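You operate a simulated robot arm through the tools that you are given. There is no shell and no other tool.

The job below is to be done with a simulated robot arm. You get a single attempt, and the scene is never put back.

TASK
Run the loaded washer through a short wash, then switch it off and pull the drawer open.
Fine: shut the drawer, set the dial, press start and wait for the green lamp; the drum stays in the basket, the prime key stays.
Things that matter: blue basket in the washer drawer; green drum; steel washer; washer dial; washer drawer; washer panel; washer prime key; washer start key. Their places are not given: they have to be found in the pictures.

It is judged by the outcome, as a careful person would: the job done as asked, and still so three seconds after it is handed in. It fails if anything else is knocked over, pushed out of place, dropped, spilled or broken.

THE ROBOT
A 7-joint arm with a two-finger parallel gripper, fixed in place. Base frame: the origin is at the foot of the arm, x ahead of it, y to its left, z up. Lengths are in mm, angles in rad, forces in N, time in s.
Its first joint turns from -2.601 to 2.601 rad. Payload 3.43 kg.
Tool frame: the origin (TCP) lies between the finger pads and is the grasp point; the fingertips stand 30 mm ahead of it; z points along the fingers, y is the line along which they close. Largest opening 94 mm; finger width 28, thickness 10; the body of the gripper, 50 by 96 mm, starts 55 mm behind the TCP.
Orientation is that of the tool frame in the base frame, as [roll, pitch, yaw] about the fixed x, y, z axes, in that order (R = Rz(yaw) Ry(pitch) Rx(roll)). With the fingers straight down and closing along the base's y, the tool's x points along the base's -x, its y along +y and its z along -z.

THE INTERFACE
- The arm moves only by the tool nudge_tool. Its argument "steps" is a list of rows, each a list of 3 entries, a list of its own where there are three numbers: the turn, a rotation vector about the base's x, y, z in units of 6 degrees (1.0 is 6 degrees), then the shift along the base's x, y, z in units of 30 mm (1.0 is 30 mm), then the closure, from 0 (fully open) to 1 (shut). In form: [[[wx, wy, wz], [tx, ty, tz], claw], ...]. A call has 1 to 20 rows; each row shifts and turns the commanded pose from where the row before left it. A call with a number of a shift or a turn outside -1 to 1 is refused whole. Each row takes 0.2 s and may step no farther than 50 mm and 0.15 rad from the row before; otherwise, or with a gripper value out of range, the whole call is refused. A pose out of reach is approached as far as the arm can. The call stops where the force on the tool passes 70 N (or 10 N more than at its start, if that is more) or the arm is blocked; 0.2 s more then pass. The fingers move at their own pace (about 45 mm/s each) and stop on an object; they squeeze with about 43 N. The grip force told is the motor's: it shows also when the fingers shut on nothing. Time passes only in rows, and 0.2 s behind the last, so rows that do not move let the fingers close. It gives the time, the measured TCP pose, the force on the tool (base axes), the opening and the grip force at its end, in the units of the frame above (readings bear some noise), with the torque about the TCP (base axes, N m) and any sound that the robot's microphone picked up.
- Cameras (640 x 400 px; columns grow to the right, rows downward): "scene" is fixed at [402, -668.2, 1482.9]; the picture's right is [-0.68, 0.73, 0.00], its down [0.67, 0.62, -0.41] and it looks along [-0.30, -0.28, -0.91] (base axes); focal length 270 px, centre (320, 200). "wrist" rides on the gripper at [76, 14, -102] in the tool frame; the picture's right is [-0.18, 0.98, 0.00], its down [-0.75, -0.14, -0.64] and it looks along [-0.63, -0.12, 0.77] (tool axes); focal length 243 px, centre (320, 200).
- camera(camera): a new picture of that camera. It takes no simulated time.
- pixel_to_xyz(camera, pixels): there is no depth. For up to 12 entries [column, row, z] of the newest picture of that camera ("zoom" is the newest enlarged one), the place [x, y] in the base frame at which the ray of that pixel passes the height z, good to about 2 mm, but the place of the scene camera against the robot may be out by one fixed shift of up to 18 mm in any direction. It takes no simulated time.
- inspect(camera, box): a new picture of the part [left, top, right, bottom] of that camera's present view, enlarged. It takes no simulated time.
- job_done(): hands the job in; it is judged then, once.

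Open the gripper and draw the arm clear of the work before you hand the job in, unless the task says otherwise.

The tools are called after "Emit:" by a JSON object that holds its "api" and its "payload". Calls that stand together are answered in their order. nudge_tool: Moves the arm, as the interface text tells. Its arguments: {"type":"object","properties":{"steps":{"type":"array"}},"required":["steps"]} The other tools are called the same way: camera (camera) takes a picture; pixel_to_xyz (camera, pixels) gives the place at which the rays of pixels pass given heights; inspect (camera, box) takes an enlarged picture of a part of a camera's view; job_done () hands the job in.

At the start:

```text
time: 0.0
eef_pos: [-44.6, -712.2, 957.6]
tool_rot: [3.141, 0.0, 3.141]
contact_force: [1.3, 0.1, -0.4]
torque: [-0.01, 0.0, -0.02]
gripper_width: 94.0
grasp_force: 0.1
```

scene: 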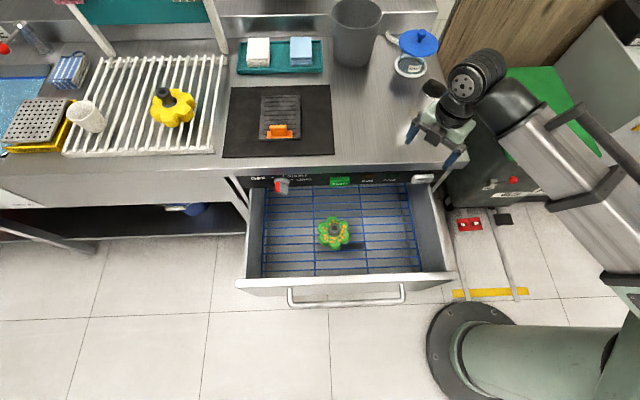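
wrist: 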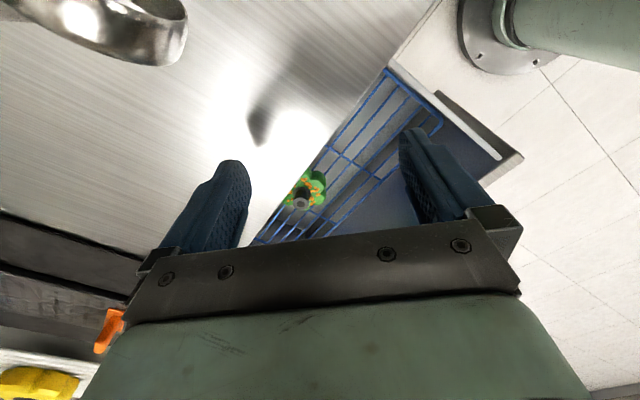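

The scene picture shows the washer drawer open (about columns 237-456, rows 175-300), the green drum at (333,233), and the panel strip above at row 180. I enlarge the panel and the drawer for detail.

Emit:
{"api": "inspect", "payload": {"camera": "scene", "box": [230, 150, 460, 210]}}

Emit:
{"api": "inspect", "payload": {"camera": "scene", "box": [220, 150, 480, 320]}}

```text
2.78 times, centred on (345, 180) of scene
```

zoom: 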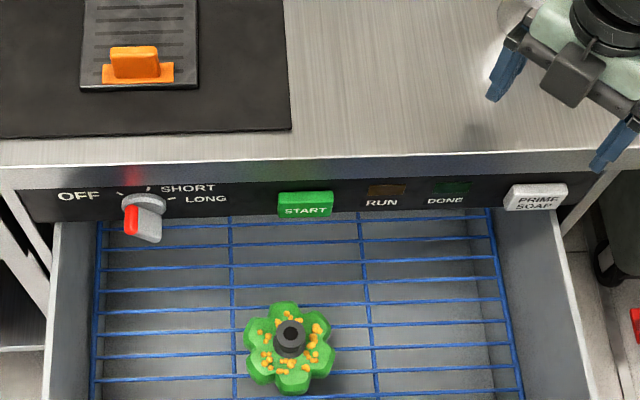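

```text
2.35 times, centred on (350, 235) of scene
```

zoom: 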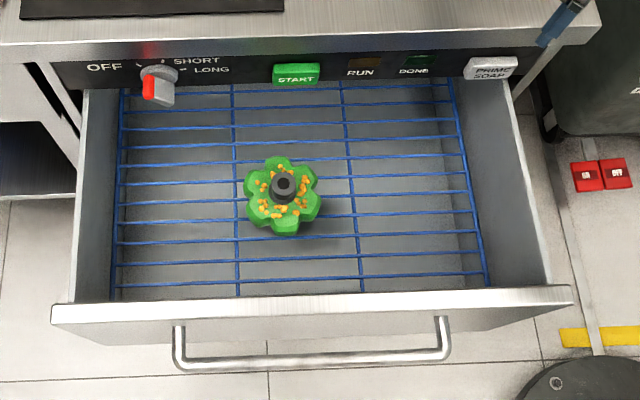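

I want heights, so I triangulate the same points in both cameras: the drum knob (scene (334,228), wrist (301,203)), and other corners. I query rays at several heights.

Emit:
{"api": "pixel_to_xyz", "payload": {"camera": "scene", "pixels": [[334, 228, 600], [334, 228, 700], [334, 228, 800], [455, 275, 600], [455, 275, 700], [455, 275, 800], [237, 281, 700], [237, 281, 800], [438, 170, 800], [438, 170, 900], [222, 176, 800], [222, 176, 900]]}}

Emit:
{"api": "pixel_to_xyz", "payload": {"camera": "wrist", "pixels": [[301, 203, 600], [301, 203, 700], [301, 203, 800], [522, 157, 600], [522, 157, 700], [522, 157, 800], [390, 67, 700], [390, 67, 800], [390, 67, 900], [437, 0, 900]]}}

Emit:
{"api": "camera", "payload": {"camera": "wrist"}}

```text
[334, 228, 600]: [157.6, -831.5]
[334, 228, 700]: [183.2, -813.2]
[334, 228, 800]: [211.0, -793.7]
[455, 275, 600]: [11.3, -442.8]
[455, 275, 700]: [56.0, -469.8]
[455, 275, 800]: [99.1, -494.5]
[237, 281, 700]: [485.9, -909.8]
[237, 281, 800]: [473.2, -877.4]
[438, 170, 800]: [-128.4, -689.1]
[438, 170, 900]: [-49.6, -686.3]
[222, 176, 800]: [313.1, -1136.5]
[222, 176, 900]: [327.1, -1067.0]
```

```text
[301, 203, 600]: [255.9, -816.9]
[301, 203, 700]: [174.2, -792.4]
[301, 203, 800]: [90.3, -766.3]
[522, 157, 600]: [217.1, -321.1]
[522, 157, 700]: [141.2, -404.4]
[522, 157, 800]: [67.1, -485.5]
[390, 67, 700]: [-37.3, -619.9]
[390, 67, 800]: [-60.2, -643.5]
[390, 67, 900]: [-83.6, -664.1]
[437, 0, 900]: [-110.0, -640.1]
```

```text
taken
```

wrist: 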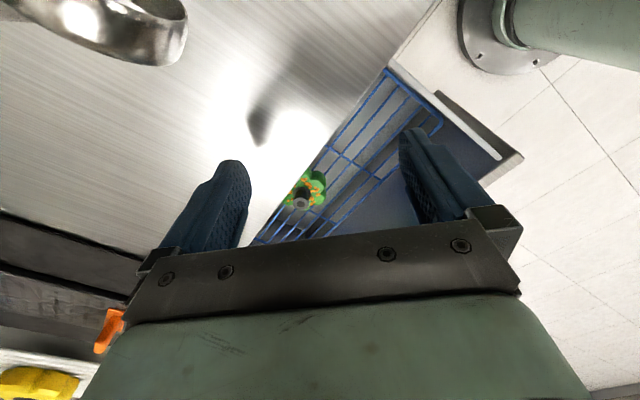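

The rays put the drawer front's top edge near z≈780, running along about (0.70,-0.715), so the washer faces toward (0.715,0.70). I raise the arm a bit and swing the gripper to in front of the panel, turning it about -z so that the wrist camera will look at the panel.

Emit:
{"api": "nudge_tool", "payload": {"steps": [[[0, 0, -1], [0.3, 0, 0.6], 0], [[0, 0, -1], [0.3, 0, 0.6], 0], [[0, 0, -1], [0.5, 0, 0.3], 0], [[0, 0, -1], [0.5, 0, 0], 0], [[0, 0, -1], [0.5, 0, 0], 0], [[0, 0, -1], [0.5, 0, 0], 0], [[0, 0, -1], [0.5, 0, 0], 0], [[0, 0, -1], [0.5, 0, 0], 0]]}}

```text
time: 1.8
eef_pos: [61.2, -711.6, 1001.2]
tool_rot: [-3.142, 0.001, 2.302]
contact_force: [0.4, -0.4, 0.0]
torque: [-0.04, 0.03, 0.02]
gripper_width: 94.1
grasp_force: 0.0
```

The arm followed to (61,-712,1001) with yaw 2.30. I continue the swing and the turn toward yaw ≈0.78.

Emit:
{"api": "nudge_tool", "payload": {"steps": [[[0, 0, -1], [0.5, 0.05, 0], 0], [[0, 0, -1], [0.5, 0.05, 0], 0], [[0, 0, -1], [0.5, 0.05, 0], 0], [[0, 0, -1], [0.5, 0.05, 0], 0], [[0, 0, -1], [0.5, 0.05, 0], 0], [[0, 0, -1], [0.5, 0.05, 0], 0], [[0, 0, -1], [0.5, 0.05, 0], 0], [[0, 0, -1], [0.5, 0.05, 0], 0], [[0, 0, -1], [0.5, 0.05, 0], 0], [[0, 0, -1], [0.5, 0.05, 0], 0], [[0, 0, -1], [0.5, 0.05, 0], 0], [[0, 0, -1], [0.5, 0.05, 0], 0], [[0, 0, -1], [0.5, 0.05, 0], 0], [[0, 0, -1], [0.3, 0.05, 0], 0], [[0, 0, -0.6], [0, 0, 0], 0]]}}

Emit:
{"api": "camera", "payload": {"camera": "wrist"}}

Emit:
{"api": "camera", "payload": {"camera": "scene"}}

```text
time: 5.0
eef_pos: [265.2, -691.9, 1002.8]
tool_rot: [3.142, 0.0, 0.774]
contact_force: [-0.1, 0.6, -0.6]
torque: [-0.02, 0.02, 0.01]
gripper_width: 94.1
grasp_force: 0.2
```

```text
taken
```

wrist: 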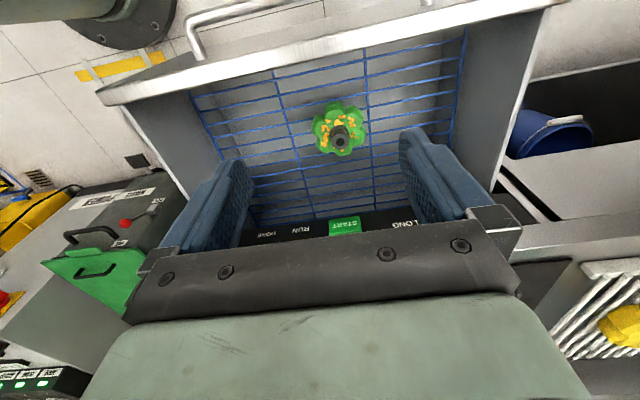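

```text
taken
```

scene: 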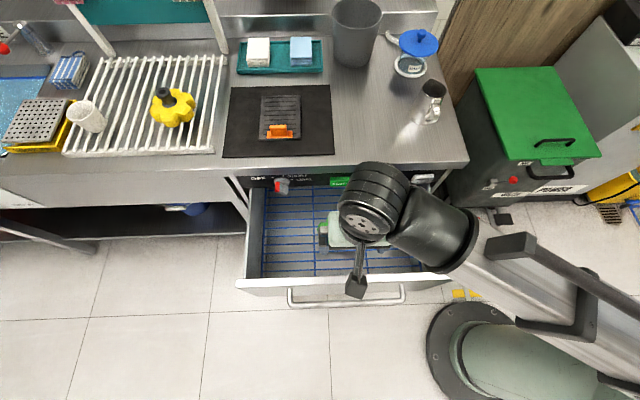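

The wrist view (upside down, bottom = the panel side) shows the panel hidden by the gripper body at rows 225-240. I tilt the tool by about 48° toward the panel so the camera looks straight at it.

Emit:
{"api": "nudge_tool", "payload": {"steps": [[[-0.7, 0.715, 0], [0, 0, -0.2], 0], [[-0.7, 0.715, 0], [0, 0, -0.2], 0], [[-0.7, 0.715, 0], [0, 0, -0.2], 0], [[-0.7, 0.715, 0], [0, 0, -0.2], 0], [[-0.7, 0.715, 0], [0, 0, -0.2], 0], [[-0.7, 0.715, 0], [0, 0, -0.2], 0], [[-0.7, 0.715, 0], [0, 0, -0.2], 0], [[-0.7, 0.715, 0], [0, 0, -0.2], 0]]}}

Emit:
{"api": "camera", "payload": {"camera": "wrist"}}

Emit:
{"api": "camera", "payload": {"camera": "scene"}}

```text
time: 6.8
eef_pos: [266.0, -690.0, 953.8]
tool_rot: [-3.141, 0.839, 0.774]
contact_force: [0.1, 0.6, -0.7]
torque: [-0.01, 0.0, -0.01]
gripper_width: 93.8
grasp_force: 0.0
```

```text
taken
```

wrist: 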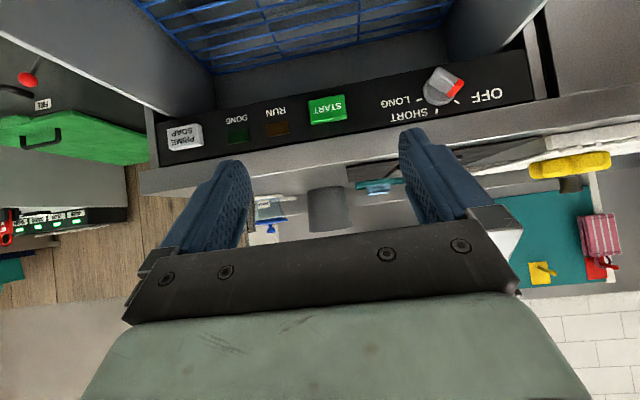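

```text
taken
```

scene: 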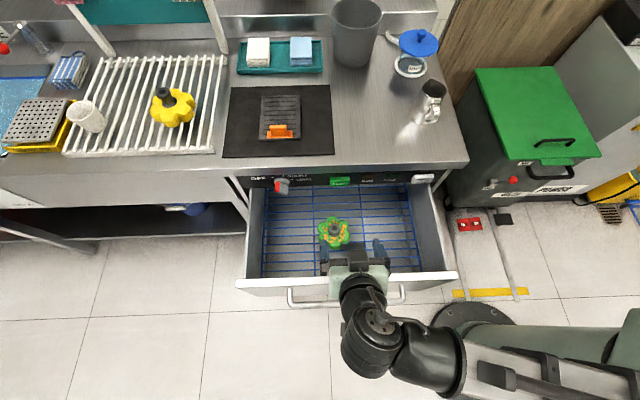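

Now the panel is clear in the wrist view (upside down): prime key (185,137), DONE lamp (238,133), RUN lamp (277,128), START key (327,109), dial (444,86). I enlarge the panel to read the dial.

Emit:
{"api": "inspect", "payload": {"camera": "wrist", "box": [360, 50, 540, 160]}}

Emit:
{"api": "inspect", "payload": {"camera": "wrist", "box": [140, 60, 380, 200]}}

Emit:
{"api": "pixel_to_xyz", "payload": {"camera": "wrist", "pixels": [[444, 86, 800], [444, 86, 830], [444, 86, 850], [327, 109, 800], [327, 109, 830], [327, 109, 850], [185, 137, 800], [185, 137, 830], [185, 137, 850], [140, 180, 860], [140, 180, 880], [140, 180, 900]]}}

Emit:
{"api": "pixel_to_xyz", "payload": {"camera": "scene", "pixels": [[282, 185, 800], [282, 185, 830], [282, 185, 850], [340, 182, 800], [340, 182, 830], [340, 182, 850], [423, 178, 800], [423, 178, 830], [423, 178, 850], [469, 160, 860], [469, 160, 880], [469, 160, 900]]}}

```text
3.56 times, centred on (450, 105) of wrist
```

zoom: 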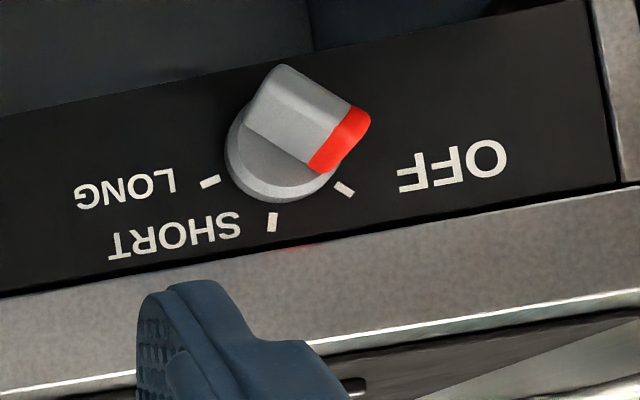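

```text
2.67 times, centred on (260, 130) of wrist
```

zoom: 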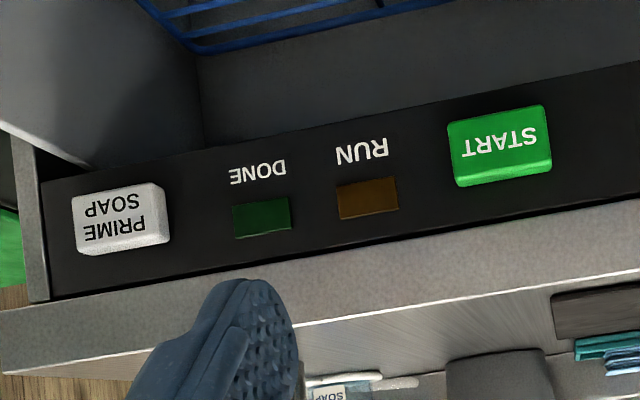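

```text
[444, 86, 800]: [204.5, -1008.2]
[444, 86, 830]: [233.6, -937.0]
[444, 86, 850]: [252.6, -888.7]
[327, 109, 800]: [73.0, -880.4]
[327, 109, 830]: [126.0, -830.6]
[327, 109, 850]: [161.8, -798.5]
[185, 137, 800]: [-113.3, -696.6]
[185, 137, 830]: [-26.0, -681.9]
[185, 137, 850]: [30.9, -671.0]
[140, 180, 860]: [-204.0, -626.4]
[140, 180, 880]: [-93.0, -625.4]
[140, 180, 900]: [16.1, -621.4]
```

```text
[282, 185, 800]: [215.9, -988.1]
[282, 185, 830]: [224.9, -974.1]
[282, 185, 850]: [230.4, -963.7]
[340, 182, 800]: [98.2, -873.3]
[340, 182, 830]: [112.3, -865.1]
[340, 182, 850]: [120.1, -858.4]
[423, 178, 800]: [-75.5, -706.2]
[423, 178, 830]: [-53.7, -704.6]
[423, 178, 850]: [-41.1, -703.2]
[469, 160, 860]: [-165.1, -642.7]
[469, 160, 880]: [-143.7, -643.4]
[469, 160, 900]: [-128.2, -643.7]
```

The panel reads: the red pointer at OFF (about 60° left of up), SHORT straight up, LONG 60° right. Before touching the dial I need to close the drawer, so I back out beyond the drawer front and look at the front and handle.

Emit:
{"api": "nudge_tool", "payload": {"steps": [[[0, 0, 0], [0.6, 0.6, 0], 0], [[0, 0, 0], [0.6, 0.6, 0], 0], [[0, 0, 0], [0.6, 0.6, -0.2], 0], [[0, 0, 0], [0.6, 0.6, -0.6], 0], [[0, 0, 0], [0.6, 0.6, -0.8], 0], [[0, 0, 0], [0.4, 0.4, -0.8], 0], [[0, 0, 0], [0, 0, -0.8], 0], [[0, 0, 0], [0, 0, -0.8], 0]]}}

Emit:
{"api": "camera", "payload": {"camera": "wrist"}}

Emit:
{"api": "camera", "payload": {"camera": "scene"}}

```text
time: 8.6
eef_pos: [370.1, -588.4, 833.6]
tool_rot: [3.141, 0.837, 0.775]
contact_force: [0.1, -0.7, 0.0]
torque: [0.0, 0.0, 0.04]
gripper_width: 93.7
grasp_force: 0.0
```

```text
taken
```

wrist: 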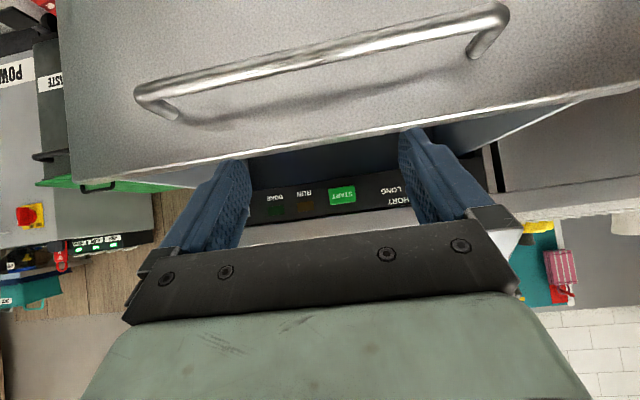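

```text
taken
```

scene: 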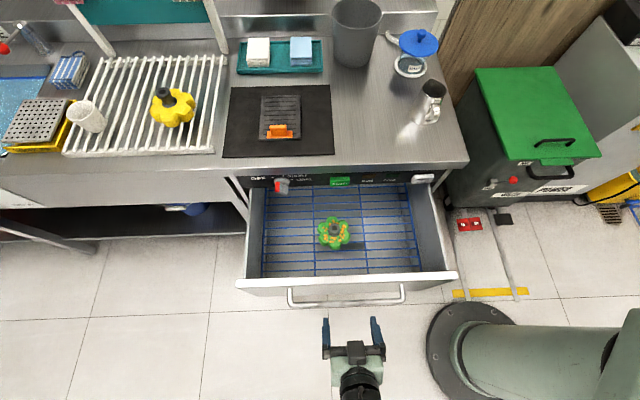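

The handle bar is visible at (140,92)-(505,10) on the drawer front, whose top edge runs (75,183)-(640,80). I triangulate START with the earlier ray, and query the handle and front edge rays.

Emit:
{"api": "pixel_to_xyz", "payload": {"camera": "wrist", "pixels": [[342, 194, 800], [342, 194, 820], [342, 194, 840], [275, 153, 760], [275, 153, 780], [275, 153, 800], [160, 100, 700], [160, 100, 740], [490, 30, 700], [490, 30, 740], [75, 183, 780], [75, 183, 800]]}}

Emit:
{"api": "pixel_to_xyz", "payload": {"camera": "scene", "pixels": [[292, 305, 700], [292, 305, 740], [403, 301, 700], [403, 301, 740], [458, 272, 780], [458, 272, 800], [237, 282, 780], [237, 282, 800], [320, 320, 850], [375, 320, 850]]}}

Emit:
{"api": "inspect", "payload": {"camera": "scene", "box": [220, 260, 470, 320]}}

```text
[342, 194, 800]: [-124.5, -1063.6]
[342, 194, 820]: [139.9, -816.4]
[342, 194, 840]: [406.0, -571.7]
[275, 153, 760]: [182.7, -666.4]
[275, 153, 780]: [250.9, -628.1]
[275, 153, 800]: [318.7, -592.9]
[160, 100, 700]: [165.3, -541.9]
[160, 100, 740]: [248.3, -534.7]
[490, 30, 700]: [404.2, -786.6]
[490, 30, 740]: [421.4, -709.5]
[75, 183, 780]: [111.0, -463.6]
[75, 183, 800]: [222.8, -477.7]
```

```text
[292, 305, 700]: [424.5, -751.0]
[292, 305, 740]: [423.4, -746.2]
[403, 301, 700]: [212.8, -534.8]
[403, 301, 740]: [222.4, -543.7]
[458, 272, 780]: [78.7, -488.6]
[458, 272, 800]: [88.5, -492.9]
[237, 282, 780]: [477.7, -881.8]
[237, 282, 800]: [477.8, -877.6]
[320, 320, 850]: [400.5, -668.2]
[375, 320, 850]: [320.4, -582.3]
```

```text
2.56 times, centred on (345, 290) of scene
```

zoom: 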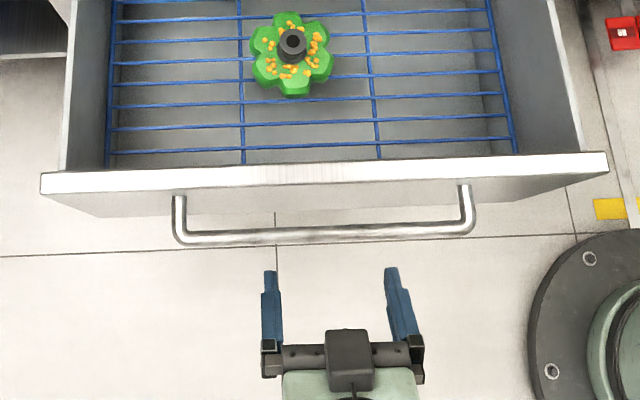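

Triangulation gives START ≈(103,-851,817), drawer front top edge z≈773 at about 272 mm from the base plane, and handle bar z≈725 about 53 mm proud of the face. I close the fingers and go down in front of the drawer to z≈770, then look again.

Emit:
{"api": "nudge_tool", "payload": {"steps": [[[0, 0, 0], [-0.1, 0.1, -0.7], 1], [[0, 0, 0], [-0.1, 0.1, -0.7], 1], [[0, 0, 0], [-0.06, 0.06, -0.7], 1], [[0, 0, 0], [0, 0, 0], 1], [[0, 0, 0], [0, 0, 0], 1]]}}

Emit:
{"api": "camera", "payload": {"camera": "wrist"}}

Emit:
{"api": "camera", "payload": {"camera": "scene"}}

```text
time: 9.8
eef_pos: [360.3, -580.9, 770.8]
tool_rot: [-3.141, 0.837, 0.775]
contact_force: [0.2, -0.4, 0.2]
torque: [-0.01, 0.01, 0.01]
gripper_width: 0.1
grasp_force: 10.6
```

```text
taken
```

wrist: 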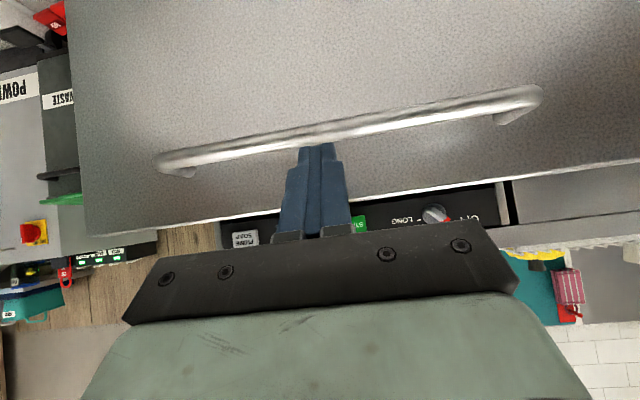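

```text
taken
```

scene: 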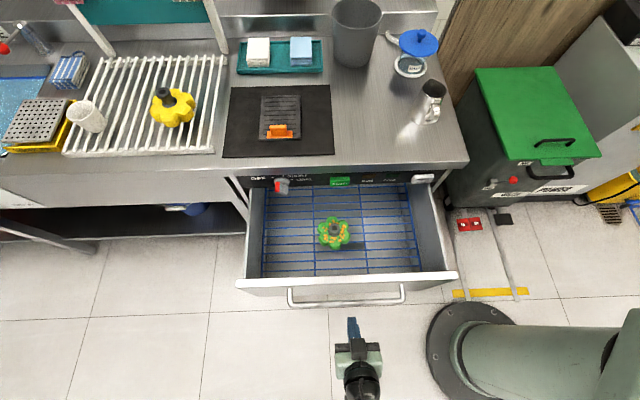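

The view now shows the bar at row ≈133 (column 320) and the drawer's top edge at row ≈207. I query these rays to confirm heights before advancing over the bar.

Emit:
{"api": "pixel_to_xyz", "payload": {"camera": "wrist", "pixels": [[250, 139, 715], [250, 139, 725], [250, 139, 735], [250, 149, 725], [250, 149, 735], [250, 220, 765], [250, 220, 770], [250, 220, 775], [400, 196, 770], [400, 196, 775], [435, 214, 810], [435, 214, 820]]}}

Emit:
{"api": "inspect", "payload": {"camera": "wrist", "box": [140, 70, 560, 260]}}

```text
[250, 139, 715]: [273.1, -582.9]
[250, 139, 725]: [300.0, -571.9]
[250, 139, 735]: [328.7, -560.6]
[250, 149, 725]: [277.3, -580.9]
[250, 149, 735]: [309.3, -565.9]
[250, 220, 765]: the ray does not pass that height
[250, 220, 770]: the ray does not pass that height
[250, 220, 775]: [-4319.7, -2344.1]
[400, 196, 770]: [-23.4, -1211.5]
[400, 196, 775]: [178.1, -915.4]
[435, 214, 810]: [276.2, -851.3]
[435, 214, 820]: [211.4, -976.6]
```

```text
1.52 times, centred on (350, 165) of wrist
```

zoom: 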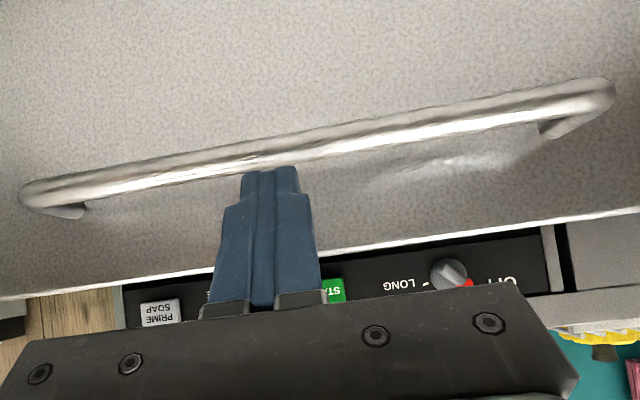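

Both wrist views agree on the bar at z≈723 and the front's top edge at z≈776, so with tool tip at z≈751 I clear the bar and will press the face. I advance 60 mm toward the face first.

Emit:
{"api": "nudge_tool", "payload": {"steps": [[[0, 0, 0], [-0.238, -0.233, 0], 1], [[0, 0, 0], [-0.238, -0.233, 0], 1], [[0, 0, 0], [-0.238, -0.233, 0], 1], [[0, 0, 0], [-0.238, -0.233, 0], 1], [[0, 0, 0], [-0.238, -0.233, 0], 1], [[0, 0, 0], [-0.238, -0.233, 0], 1]]}}

Emit:
{"api": "inspect", "payload": {"camera": "scene", "box": [220, 160, 470, 320]}}

Emit:
{"api": "camera", "payload": {"camera": "wrist"}}

```text
time: 11.2
eef_pos: [316.7, -624.6, 772.3]
tool_rot: [-3.141, 0.839, 0.776]
contact_force: [0.1, -0.4, 0.4]
torque: [0.0, 0.0, 0.03]
gripper_width: 0.0
grasp_force: 33.0
```

```text
2.50 times, centred on (345, 240) of scene
```

zoom: 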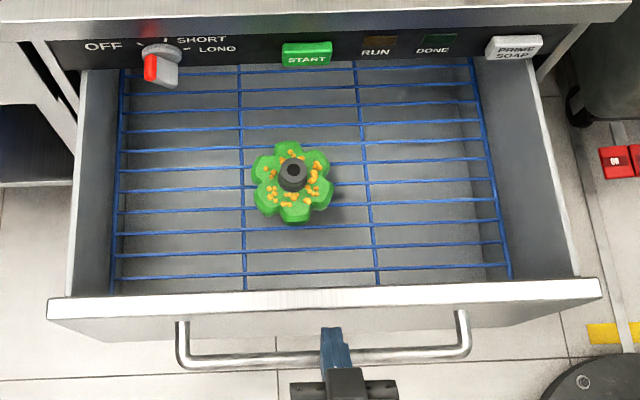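

```text
taken
```

wrist: 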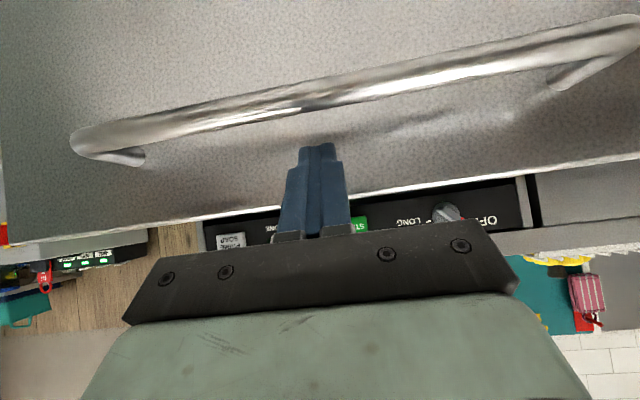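

The tip passes over the bar with no contact and nearly touches the face. I push on gently, 10 mm per row.

Emit:
{"api": "nudge_tool", "payload": {"steps": [[[0, 0, 0], [-0.238, -0.233, 0], 1], [[0, 0, 0], [-0.238, -0.233, 0], 1], [[0, 0, 0], [-0.238, -0.233, 0], 1], [[0, 0, 0], [-0.238, -0.233, 0], 1], [[0, 0, 0], [-0.238, -0.233, 0], 1], [[0, 0, 0], [-0.238, -0.233, 0], 1], [[0, 0, 0], [-0.238, -0.233, 0], 1], [[0, 0, 0], [-0.238, -0.233, 0], 1]]}}

Emit:
{"api": "inspect", "payload": {"camera": "scene", "box": [220, 160, 470, 320]}}

Emit:
{"api": "camera", "payload": {"camera": "wrist"}}

```text
time: 13.0
eef_pos: [259.7, -680.2, 770.8]
tool_rot: [-3.141, 0.839, 0.775]
contact_force: [-0.1, -0.2, -0.3]
torque: [0.04, -0.02, 0.0]
gripper_width: 0.0
grasp_force: 33.2
```

```text
2.50 times, centred on (345, 240) of scene
```

zoom: 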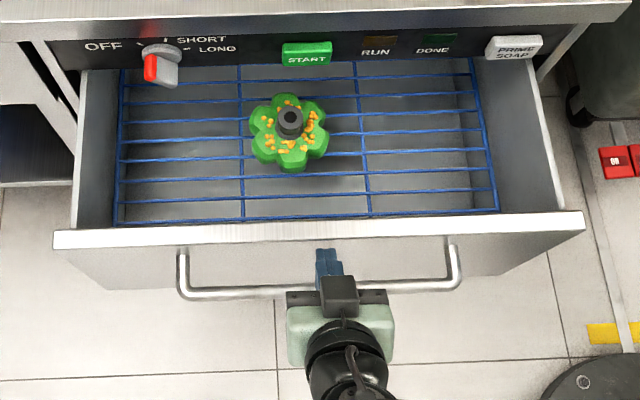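

```text
taken
```

wrist: 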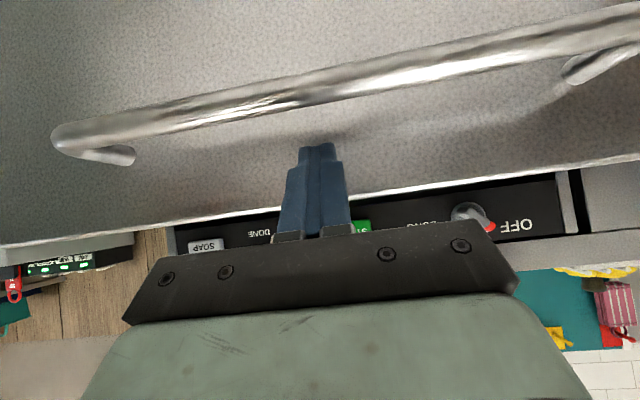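

The drawer slides easily (force ≈0) and the drum keeps its place in the basket. I continue pushing at the same slow pace.

Emit:
{"api": "nudge_tool", "payload": {"steps": [[[0, 0, 0], [-0.238, -0.233, 0], 1], [[0, 0, 0], [-0.238, -0.233, 0], 1], [[0, 0, 0], [-0.238, -0.233, 0], 1], [[0, 0, 0], [-0.238, -0.233, 0], 1], [[0, 0, 0], [-0.238, -0.233, 0], 1], [[0, 0, 0], [-0.238, -0.233, 0], 1], [[0, 0, 0], [-0.238, -0.233, 0], 1], [[0, 0, 0], [-0.238, -0.233, 0], 1], [[0, 0, 0], [-0.238, -0.233, 0], 1], [[0, 0, 0], [-0.238, -0.233, 0], 1]]}}

Emit:
{"api": "inspect", "payload": {"camera": "scene", "box": [220, 160, 470, 320]}}

Emit:
{"api": "camera", "payload": {"camera": "wrist"}}

```text
time: 15.2
eef_pos: [189.9, -749.3, 770.5]
tool_rot: [3.141, 0.839, 0.774]
contact_force: [0.3, 0.0, -1.0]
torque: [-0.01, -0.01, 0.01]
gripper_width: 0.2
grasp_force: 32.8
```

```text
2.50 times, centred on (345, 240) of scene
```

zoom: 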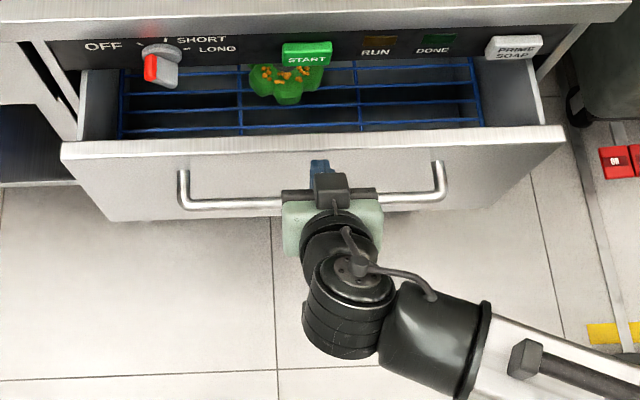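

```text
taken
```

wrist: 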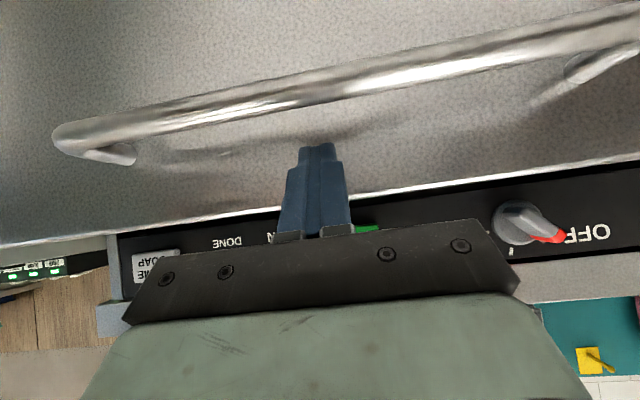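

About 80-100 mm of travel is left by the picture. I push on 60 mm more and check the clearance to the panel keys.

Emit:
{"api": "nudge_tool", "payload": {"steps": [[[0, 0, 0], [-0.238, -0.233, 0], 1], [[0, 0, 0], [-0.238, -0.233, 0], 1], [[0, 0, 0], [-0.238, -0.233, 0], 1], [[0, 0, 0], [-0.238, -0.233, 0], 1], [[0, 0, 0], [-0.238, -0.233, 0], 1], [[0, 0, 0], [-0.238, -0.233, 0], 1]]}}

Emit:
{"api": "inspect", "payload": {"camera": "scene", "box": [220, 140, 470, 300]}}

Emit:
{"api": "camera", "payload": {"camera": "wrist"}}

```text
time: 16.6
eef_pos: [146.3, -792.3, 772.1]
tool_rot: [-3.141, 0.839, 0.773]
contact_force: [-0.7, 0.6, 1.0]
torque: [0.01, 0.04, 0.0]
gripper_width: 0.0
grasp_force: 32.7
```

```text
2.50 times, centred on (345, 220) of scene
```

zoom: 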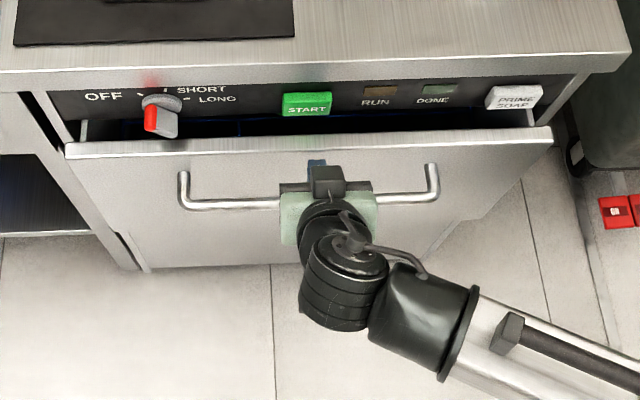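

```text
taken
```

wrist: 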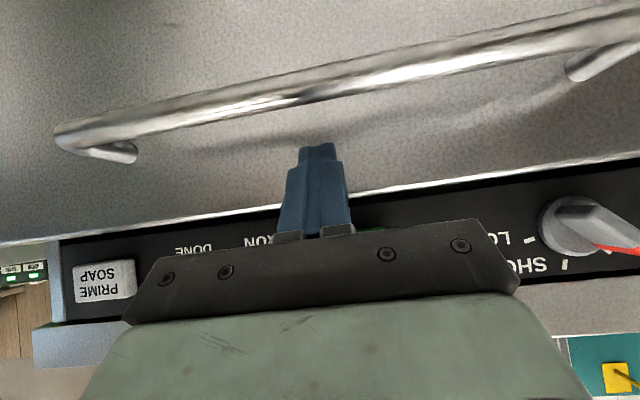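

The drawer has roughly 30 mm left. I finish with 5 mm rows, letting the force tell when it is seated.

Emit:
{"api": "nudge_tool", "payload": {"steps": [[[0, 0, 0], [-0.119, -0.1165, 0], 1], [[0, 0, 0], [-0.119, -0.1165, 0], 1], [[0, 0, 0], [-0.119, -0.1165, 0], 1], [[0, 0, 0], [-0.119, -0.1165, 0], 1], [[0, 0, 0], [-0.119, -0.1165, 0], 1], [[0, 0, 0], [-0.119, -0.1165, 0], 1]]}}

Emit:
{"api": "inspect", "payload": {"camera": "scene", "box": [220, 140, 470, 300]}}

```text
time: 18.0
eef_pos: [125.1, -812.7, 770.9]
tool_rot: [-3.141, 0.838, 0.775]
contact_force: [0.4, 0.3, -1.5]
torque: [0.02, 0.0, 0.03]
gripper_width: 0.0
grasp_force: 32.5
```

```text
2.50 times, centred on (345, 220) of scene
```

zoom: 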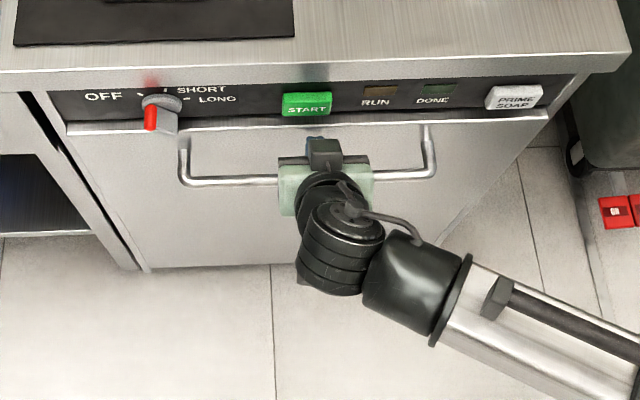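

The front is now almost flush with the panel. I keep pushing in 3 mm steps to seat it.

Emit:
{"api": "nudge_tool", "payload": {"steps": [[[0, 0, 0], [-0.0714, -0.07, 0], 1], [[0, 0, 0], [-0.0714, -0.07, 0], 1], [[0, 0, 0], [-0.0714, -0.07, 0], 1], [[0, 0, 0], [-0.0714, -0.07, 0], 1], [[0, 0, 0], [0, 0, 0], 1]]}}

Emit:
{"api": "inspect", "payload": {"camera": "scene", "box": [220, 140, 470, 300]}}

```text
time: 19.2
eef_pos: [117.7, -821.2, 769.7]
tool_rot: [-3.141, 0.84, 0.773]
contact_force: [-0.1, -0.3, 0.4]
torque: [-0.02, -0.02, -0.03]
gripper_width: 0.0
grasp_force: 32.3
```

```text
2.50 times, centred on (345, 220) of scene
```

zoom: 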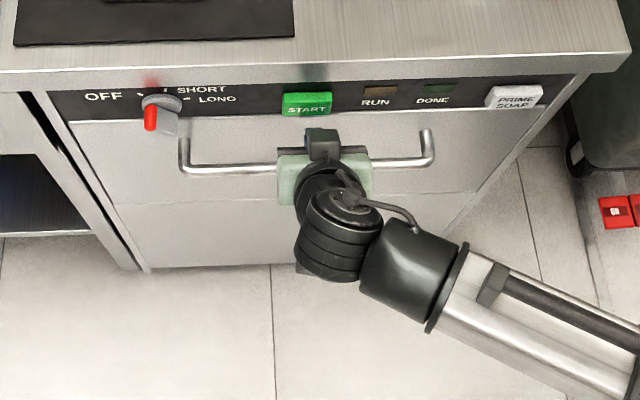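

The drawer front's lower edge now lines up with the fixed panel below (row ≈195 in the enlargement). I push a few more millimetres to check it is seated.

Emit:
{"api": "nudge_tool", "payload": {"steps": [[[0, 0, 0], [-0.0714, -0.07, 0], 1], [[0, 0, 0], [-0.0714, -0.07, 0], 1], [[0, 0, 0], [-0.0714, -0.07, 0], 1], [[0, 0, 0], [0, 0, 0], 1]]}}

Emit:
{"api": "inspect", "payload": {"camera": "scene", "box": [220, 140, 470, 300]}}

Emit:
{"api": "camera", "payload": {"camera": "wrist"}}

```text
time: 20.2
eef_pos: [114.2, -823.3, 771.6]
tool_rot: [3.141, 0.832, 0.776]
contact_force: [46.7, 46.9, 3.2]
torque: [1.13, 0.32, -0.01]
gripper_width: 0.0
grasp_force: 32.9
```

```text
2.50 times, centred on (345, 220) of scene
```

zoom: 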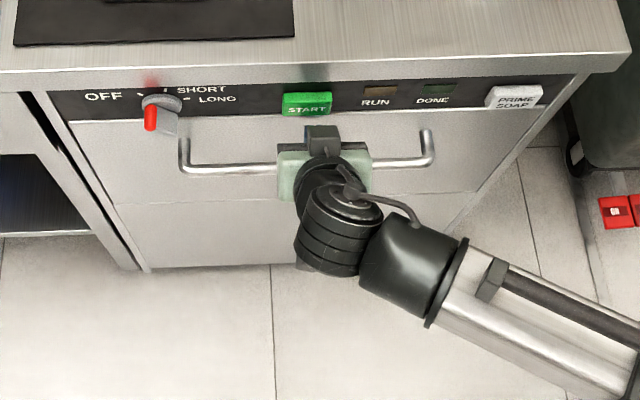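

```text
taken
```

wrist: 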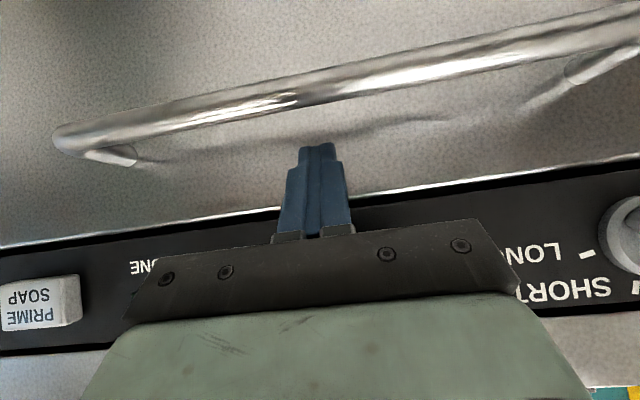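

Force reached 66 N along +n with the front flush: the drawer is seated. I back off about 120 mm, shift toward the dial side (left in the scene), and rise for a look.

Emit:
{"api": "nudge_tool", "payload": {"steps": [[[0, 0, 0], [0.238, 0.233, 0], 1], [[0, 0, 0], [0.476, 0.466, 0], 1], [[0, 0, 0], [0.476, 0.466, 0.2], 1], [[0, 0, 0], [0.6, 0.6, 0.4], 1], [[0, 0, 0], [0.6, 0.6, 0.5], 1], [[0, 0, 0], [0.8, 0.2, 0.5], 1], [[0, 0, 0], [0.8, -0.5, 0.5], 1], [[0, 0, 0], [0.8, -0.8, 0.5], 1], [[0, 0, 0], [0.7, -0.7, 0.3], 1]]}}

Emit:
{"api": "camera", "payload": {"camera": "wrist"}}

Emit:
{"api": "camera", "payload": {"camera": "scene"}}

```text
time: 22.2
eef_pos: [275.4, -810.4, 856.5]
tool_rot: [-3.142, 0.838, 0.776]
contact_force: [-0.1, 0.2, 0.2]
torque: [0.04, 0.04, -0.02]
gripper_width: 0.0
grasp_force: 32.9
```

```text
taken
```

wrist: 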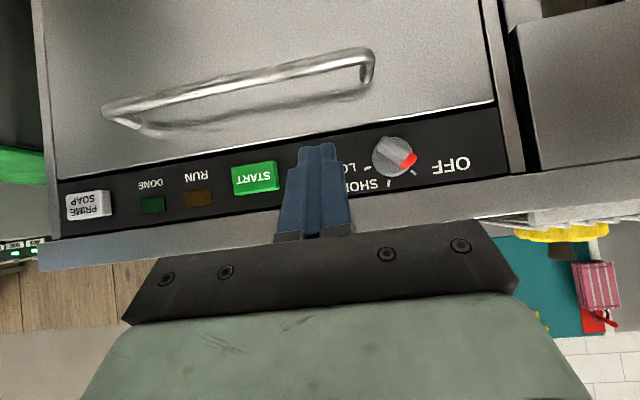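

```text
taken
```

scene: 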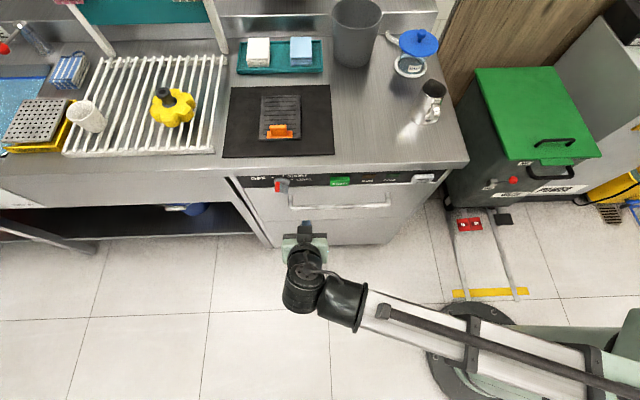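

The drawer is shut and the full panel is in view: dial at (396,156), START (255,178). I enlarge the dial and fetch rays for the dial, START, panel corners and counter edge.

Emit:
{"api": "inspect", "payload": {"camera": "wrist", "box": [340, 110, 480, 200]}}

Emit:
{"api": "pixel_to_xyz", "payload": {"camera": "wrist", "pixels": [[396, 156, 800], [396, 156, 820], [255, 178, 800], [255, 178, 820], [88, 205, 800], [88, 205, 820], [500, 105, 780], [500, 105, 800], [505, 175, 840], [505, 175, 850], [420, 226, 870], [420, 226, 880]]}}

```text
4.44 times, centred on (410, 155) of wrist
```

zoom: 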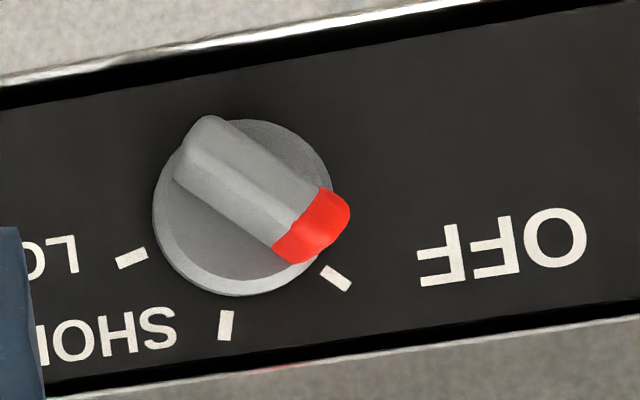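

```text
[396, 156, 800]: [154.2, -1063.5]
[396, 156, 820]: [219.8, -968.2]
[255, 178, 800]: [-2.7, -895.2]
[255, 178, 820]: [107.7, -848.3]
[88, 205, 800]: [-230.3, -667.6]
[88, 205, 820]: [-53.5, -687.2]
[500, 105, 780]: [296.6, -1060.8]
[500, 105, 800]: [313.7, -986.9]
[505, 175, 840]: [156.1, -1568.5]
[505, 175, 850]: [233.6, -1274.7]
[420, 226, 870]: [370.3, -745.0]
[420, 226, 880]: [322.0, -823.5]
```

From the rays, the dial is centred near t≈839, z≈818 (about (210,-970) on the panel) with ticks at OFF 45° left of up, SHORT 15° right, LONG 75° right; the knob protrudes ~30 mm. I now tilt the tool to horizontal (42° more) while moving level with the dial, still standing off about 100 mm.

Emit:
{"api": "nudge_tool", "payload": {"steps": [[[-0.7, 0.714, 0], [0.227, -0.231, -0.183], 0.55], [[-0.7, 0.714, 0], [0.227, -0.231, -0.183], 0.55], [[-0.7, 0.714, 0], [0.227, -0.231, -0.183], 0.55], [[-0.7, 0.714, 0], [0.227, -0.231, -0.183], 0.55], [[-0.7, 0.714, 0], [0.227, -0.231, -0.183], 0.55], [[-0.7, 0.714, 0], [0.227, -0.231, -0.183], 0.55], [[-0.7, 0.714, 0], [0.227, -0.231, -0.183], 0.55]]}}

Emit:
{"api": "camera", "payload": {"camera": "wrist"}}

Emit:
{"api": "camera", "payload": {"camera": "scene"}}

```text
time: 23.8
eef_pos: [324.0, -859.5, 819.5]
tool_rot: [0.636, 1.569, -1.73]
contact_force: [-0.4, 0.8, -1.1]
torque: [0.01, 0.02, 0.0]
gripper_width: 42.2
grasp_force: 0.1
```

```text
taken
```

wrist: 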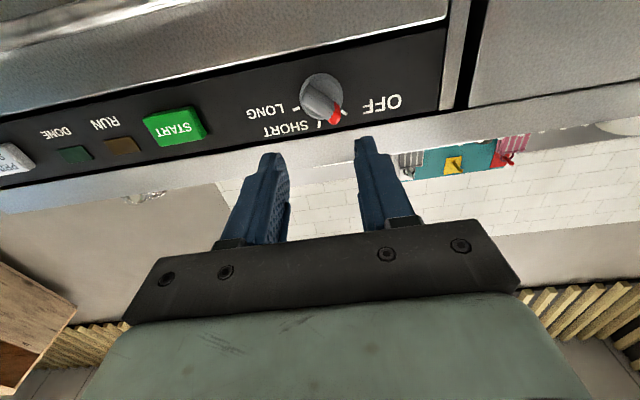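

```text
taken
```

scene: 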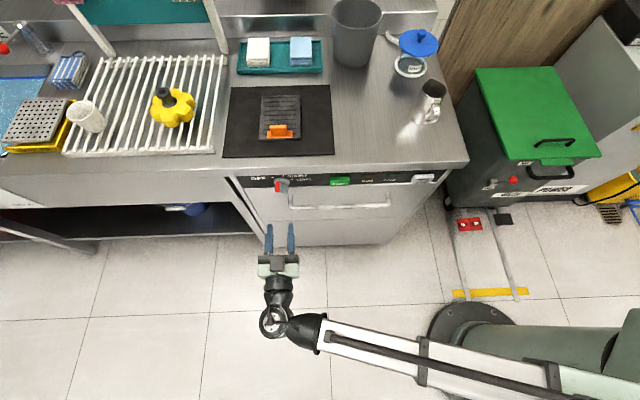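

The tool is now horizontal facing the panel at t≈840, z≈819. I roll it +45° about the panel normal so that the fingers close across the knob's bar at OFF.

Emit:
{"api": "nudge_tool", "payload": {"steps": [[[0.714, 0.7, 0], [0, 0, 0], 0.55], [[0.714, 0.7, 0], [0, 0, 0], 0.55], [[0.714, 0.7, 0], [0, 0, 0], 0.55], [[0.714, 0.7, 0], [0, 0, 0], 0.55], [[0.714, 0.7, 0], [0, 0, 0], 0.55], [[0.714, 0.7, 0], [0, 0, 0], 0.55], [[0.714, 0.7, 0], [0, 0, 0], 0.55], [[0.357, 0.35, 0], [0, 0, 0], 0.55]]}}

Emit:
{"api": "camera", "payload": {"camera": "wrist"}}

Emit:
{"api": "inspect", "payload": {"camera": "scene", "box": [220, 160, 380, 320]}}

```text
time: 25.6
eef_pos: [322.8, -858.3, 818.4]
tool_rot: [-1.57, 0.785, 2.348]
contact_force: [0.5, -0.6, -0.1]
torque: [0.01, 0.01, 0.0]
gripper_width: 42.4
grasp_force: 0.1
```

```text
taken
```

wrist: 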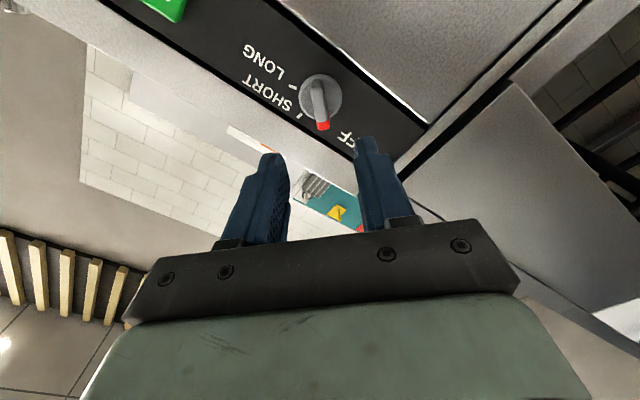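

```text
2.50 times, centred on (300, 240) of scene
```

zoom: 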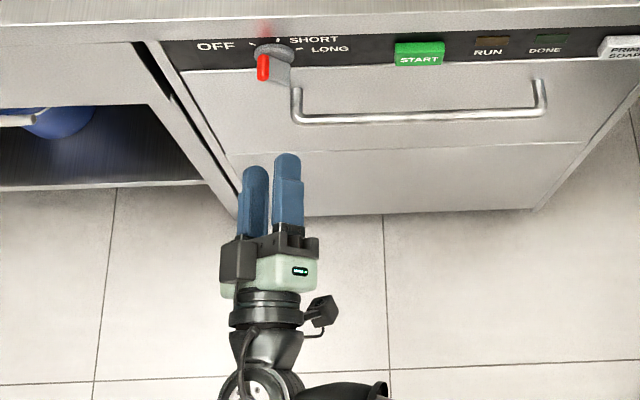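

The knob now sits right on the tool axis (column ≈320) with its bar pointing along the image's vertical. I enlarge it to check the alignment of the bar to the fingers.

Emit:
{"api": "inspect", "payload": {"camera": "wrist", "box": [250, 50, 390, 150]}}

```text
4.00 times, centred on (320, 100) of wrist
```

zoom: 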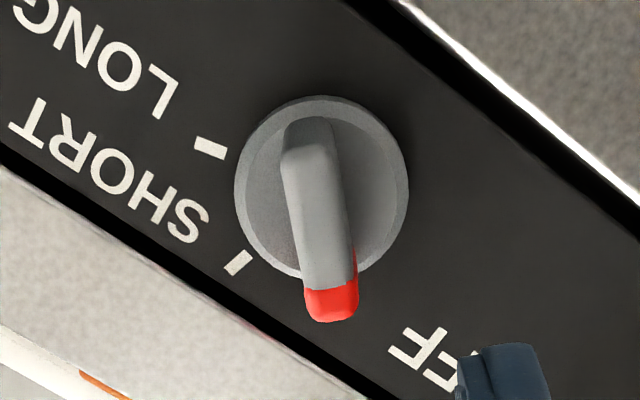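

The bar (about 13 mm thick) lies within 2° of the finger plane and midway between the fingers. I advance 105 mm along the panel normal with the fingers 42 mm apart.

Emit:
{"api": "nudge_tool", "payload": {"steps": [[[0, 0, 0], [-0.357, -0.35, 0], 0.55], [[0, 0, 0], [-0.357, -0.35, 0], 0.55], [[0, 0, 0], [-0.357, -0.35, 0], 0.55], [[0, 0, 0], [-0.357, -0.35, 0], 0.55], [[0, 0, 0], [-0.357, -0.35, 0], 0.55], [[0, 0, 0], [-0.238, -0.233, 0], 0.55], [[0, 0, 0], [-0.238, -0.233, 0], 0.55], [[0, 0, 0], [-0.238, -0.233, 0], 0.55]]}}

Emit:
{"api": "camera", "payload": {"camera": "wrist"}}

Emit:
{"api": "inspect", "payload": {"camera": "scene", "box": [220, 140, 360, 260]}}

```text
time: 27.4
eef_pos: [248.1, -932.1, 818.3]
tool_rot: [-1.568, 0.787, 2.349]
contact_force: [0.0, -1.0, 0.6]
torque: [-0.01, 0.02, 0.0]
gripper_width: 42.2
grasp_force: 0.1
```

```text
taken
```

wrist: 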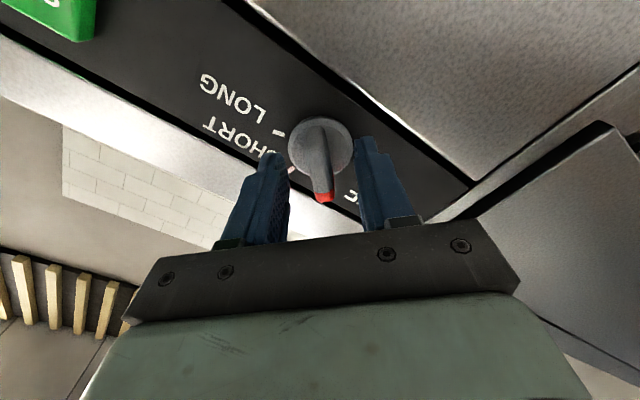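

```text
3.33 times, centred on (290, 200) of scene
```

zoom: 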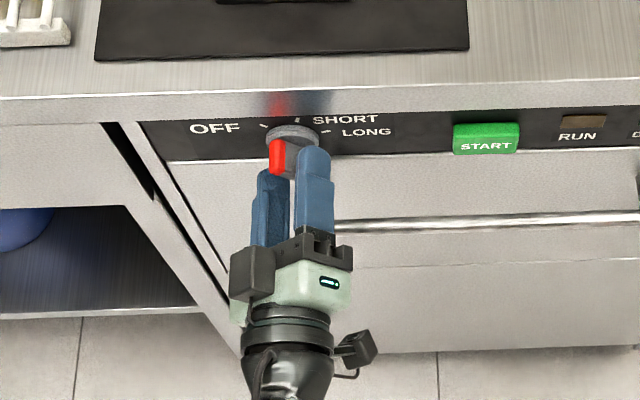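

The bar is between the finger tips (left tip (270,155), right tip (365,140), red end (325,195)), no contact. I advance 8 mm more and close on the bar.

Emit:
{"api": "nudge_tool", "payload": {"steps": [[[0, 0, 0], [-0.095, -0.093, 0], 0.55], [[0, 0, 0], [-0.095, -0.093, 0], 0.55], [[0, 0, 0], [0, 0, 0], 0.55]]}}

Emit:
{"api": "inspect", "payload": {"camera": "wrist", "box": [220, 80, 420, 230]}}

```text
time: 28.2
eef_pos: [242.3, -937.1, 818.5]
tool_rot: [-1.57, 0.786, 2.347]
contact_force: [-0.5, -1.3, -1.1]
torque: [0.02, -0.02, 0.0]
gripper_width: 42.3
grasp_force: 0.0
```

```text
2.67 times, centred on (320, 155) of wrist
```

zoom: 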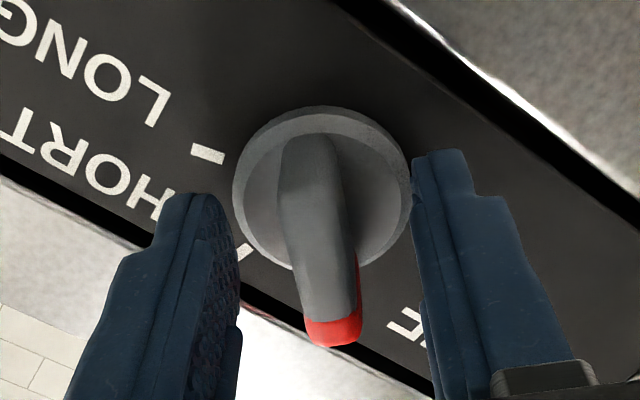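

The fingers straddle the bar symmetrically. I close the gripper on it.

Emit:
{"api": "nudge_tool", "payload": {"steps": [[[0, 0, 0], [0, 0, 0], 1], [[0, 0, 0], [0, 0, 0], 1], [[0, 0, 0], [0, 0, 0], 1], [[0, 0, 0], [0, 0, 0], 1]]}}

Emit:
{"api": "inspect", "payload": {"camera": "wrist", "box": [220, 80, 420, 230]}}

```text
time: 29.2
eef_pos: [242.2, -936.5, 817.9]
tool_rot: [-1.572, 0.786, 2.347]
contact_force: [1.2, 1.8, 1.7]
torque: [0.6, -0.61, 0.63]
gripper_width: 12.1
grasp_force: 44.8
```

```text
2.67 times, centred on (320, 155) of wrist
```

zoom: 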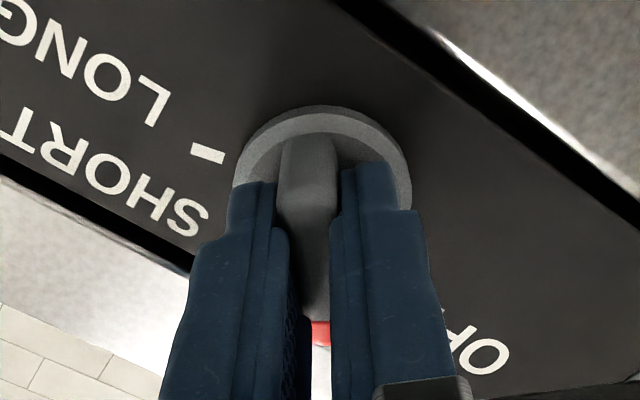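

Gripped at 12.1 mm with 45 N. I turn the tool -30° about the normal (toward SHORT) and check forces.

Emit:
{"api": "nudge_tool", "payload": {"steps": [[[-0.714, -0.7, 0], [0, 0, 0], 1], [[-0.714, -0.7, 0], [0, 0, 0], 1], [[-0.714, -0.7, 0], [0, 0, 0], 1], [[-0.714, -0.7, 0], [0, 0, 0], 1], [[-0.714, -0.7, 0], [0, 0, 0], 1]]}}

Emit:
{"api": "inspect", "payload": {"camera": "wrist", "box": [220, 80, 420, 230]}}

```text
time: 30.4
eef_pos: [242.9, -938.0, 818.3]
tool_rot: [-1.57, 1.31, 2.349]
contact_force: [8.0, 4.5, -0.9]
torque: [1.16, -1.12, 0.81]
gripper_width: 11.8
grasp_force: 44.9
```

```text
2.67 times, centred on (320, 155) of wrist
```

zoom: 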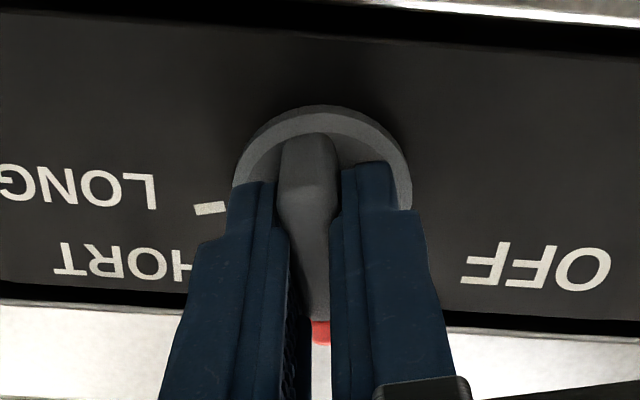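

The knob turns with the gripper. I turn the remaining 30°.

Emit:
{"api": "nudge_tool", "payload": {"steps": [[[-0.714, -0.7, 0], [0, 0, 0], 1], [[-0.714, -0.7, 0], [0, 0, 0], 1], [[-0.714, -0.7, 0], [0, 0, 0], 1], [[-0.714, -0.7, 0], [0, 0, 0], 1], [[-0.714, -0.7, 0], [0, 0, 0], 1], [[0, 0, 0], [0, 0, 0], 1]]}}

Emit:
{"api": "camera", "payload": {"camera": "wrist"}}

Emit:
{"api": "inspect", "payload": {"camera": "scene", "box": [220, 140, 360, 260]}}

```text
time: 31.8
eef_pos: [244.6, -938.0, 819.8]
tool_rot: [1.57, 1.309, -0.792]
contact_force: [23.8, -1.2, -4.1]
torque: [0.24, -0.2, 1.31]
gripper_width: 11.8
grasp_force: 45.3
```

```text
taken
```

wrist: 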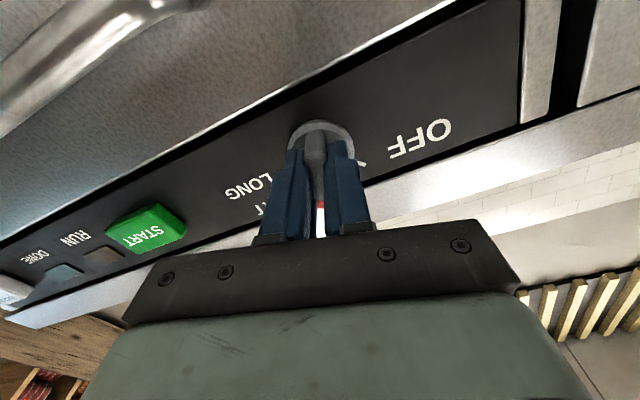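

```text
3.33 times, centred on (290, 200) of scene
```

zoom: 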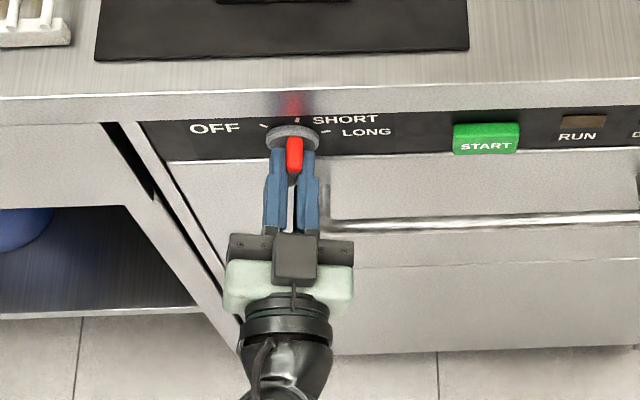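

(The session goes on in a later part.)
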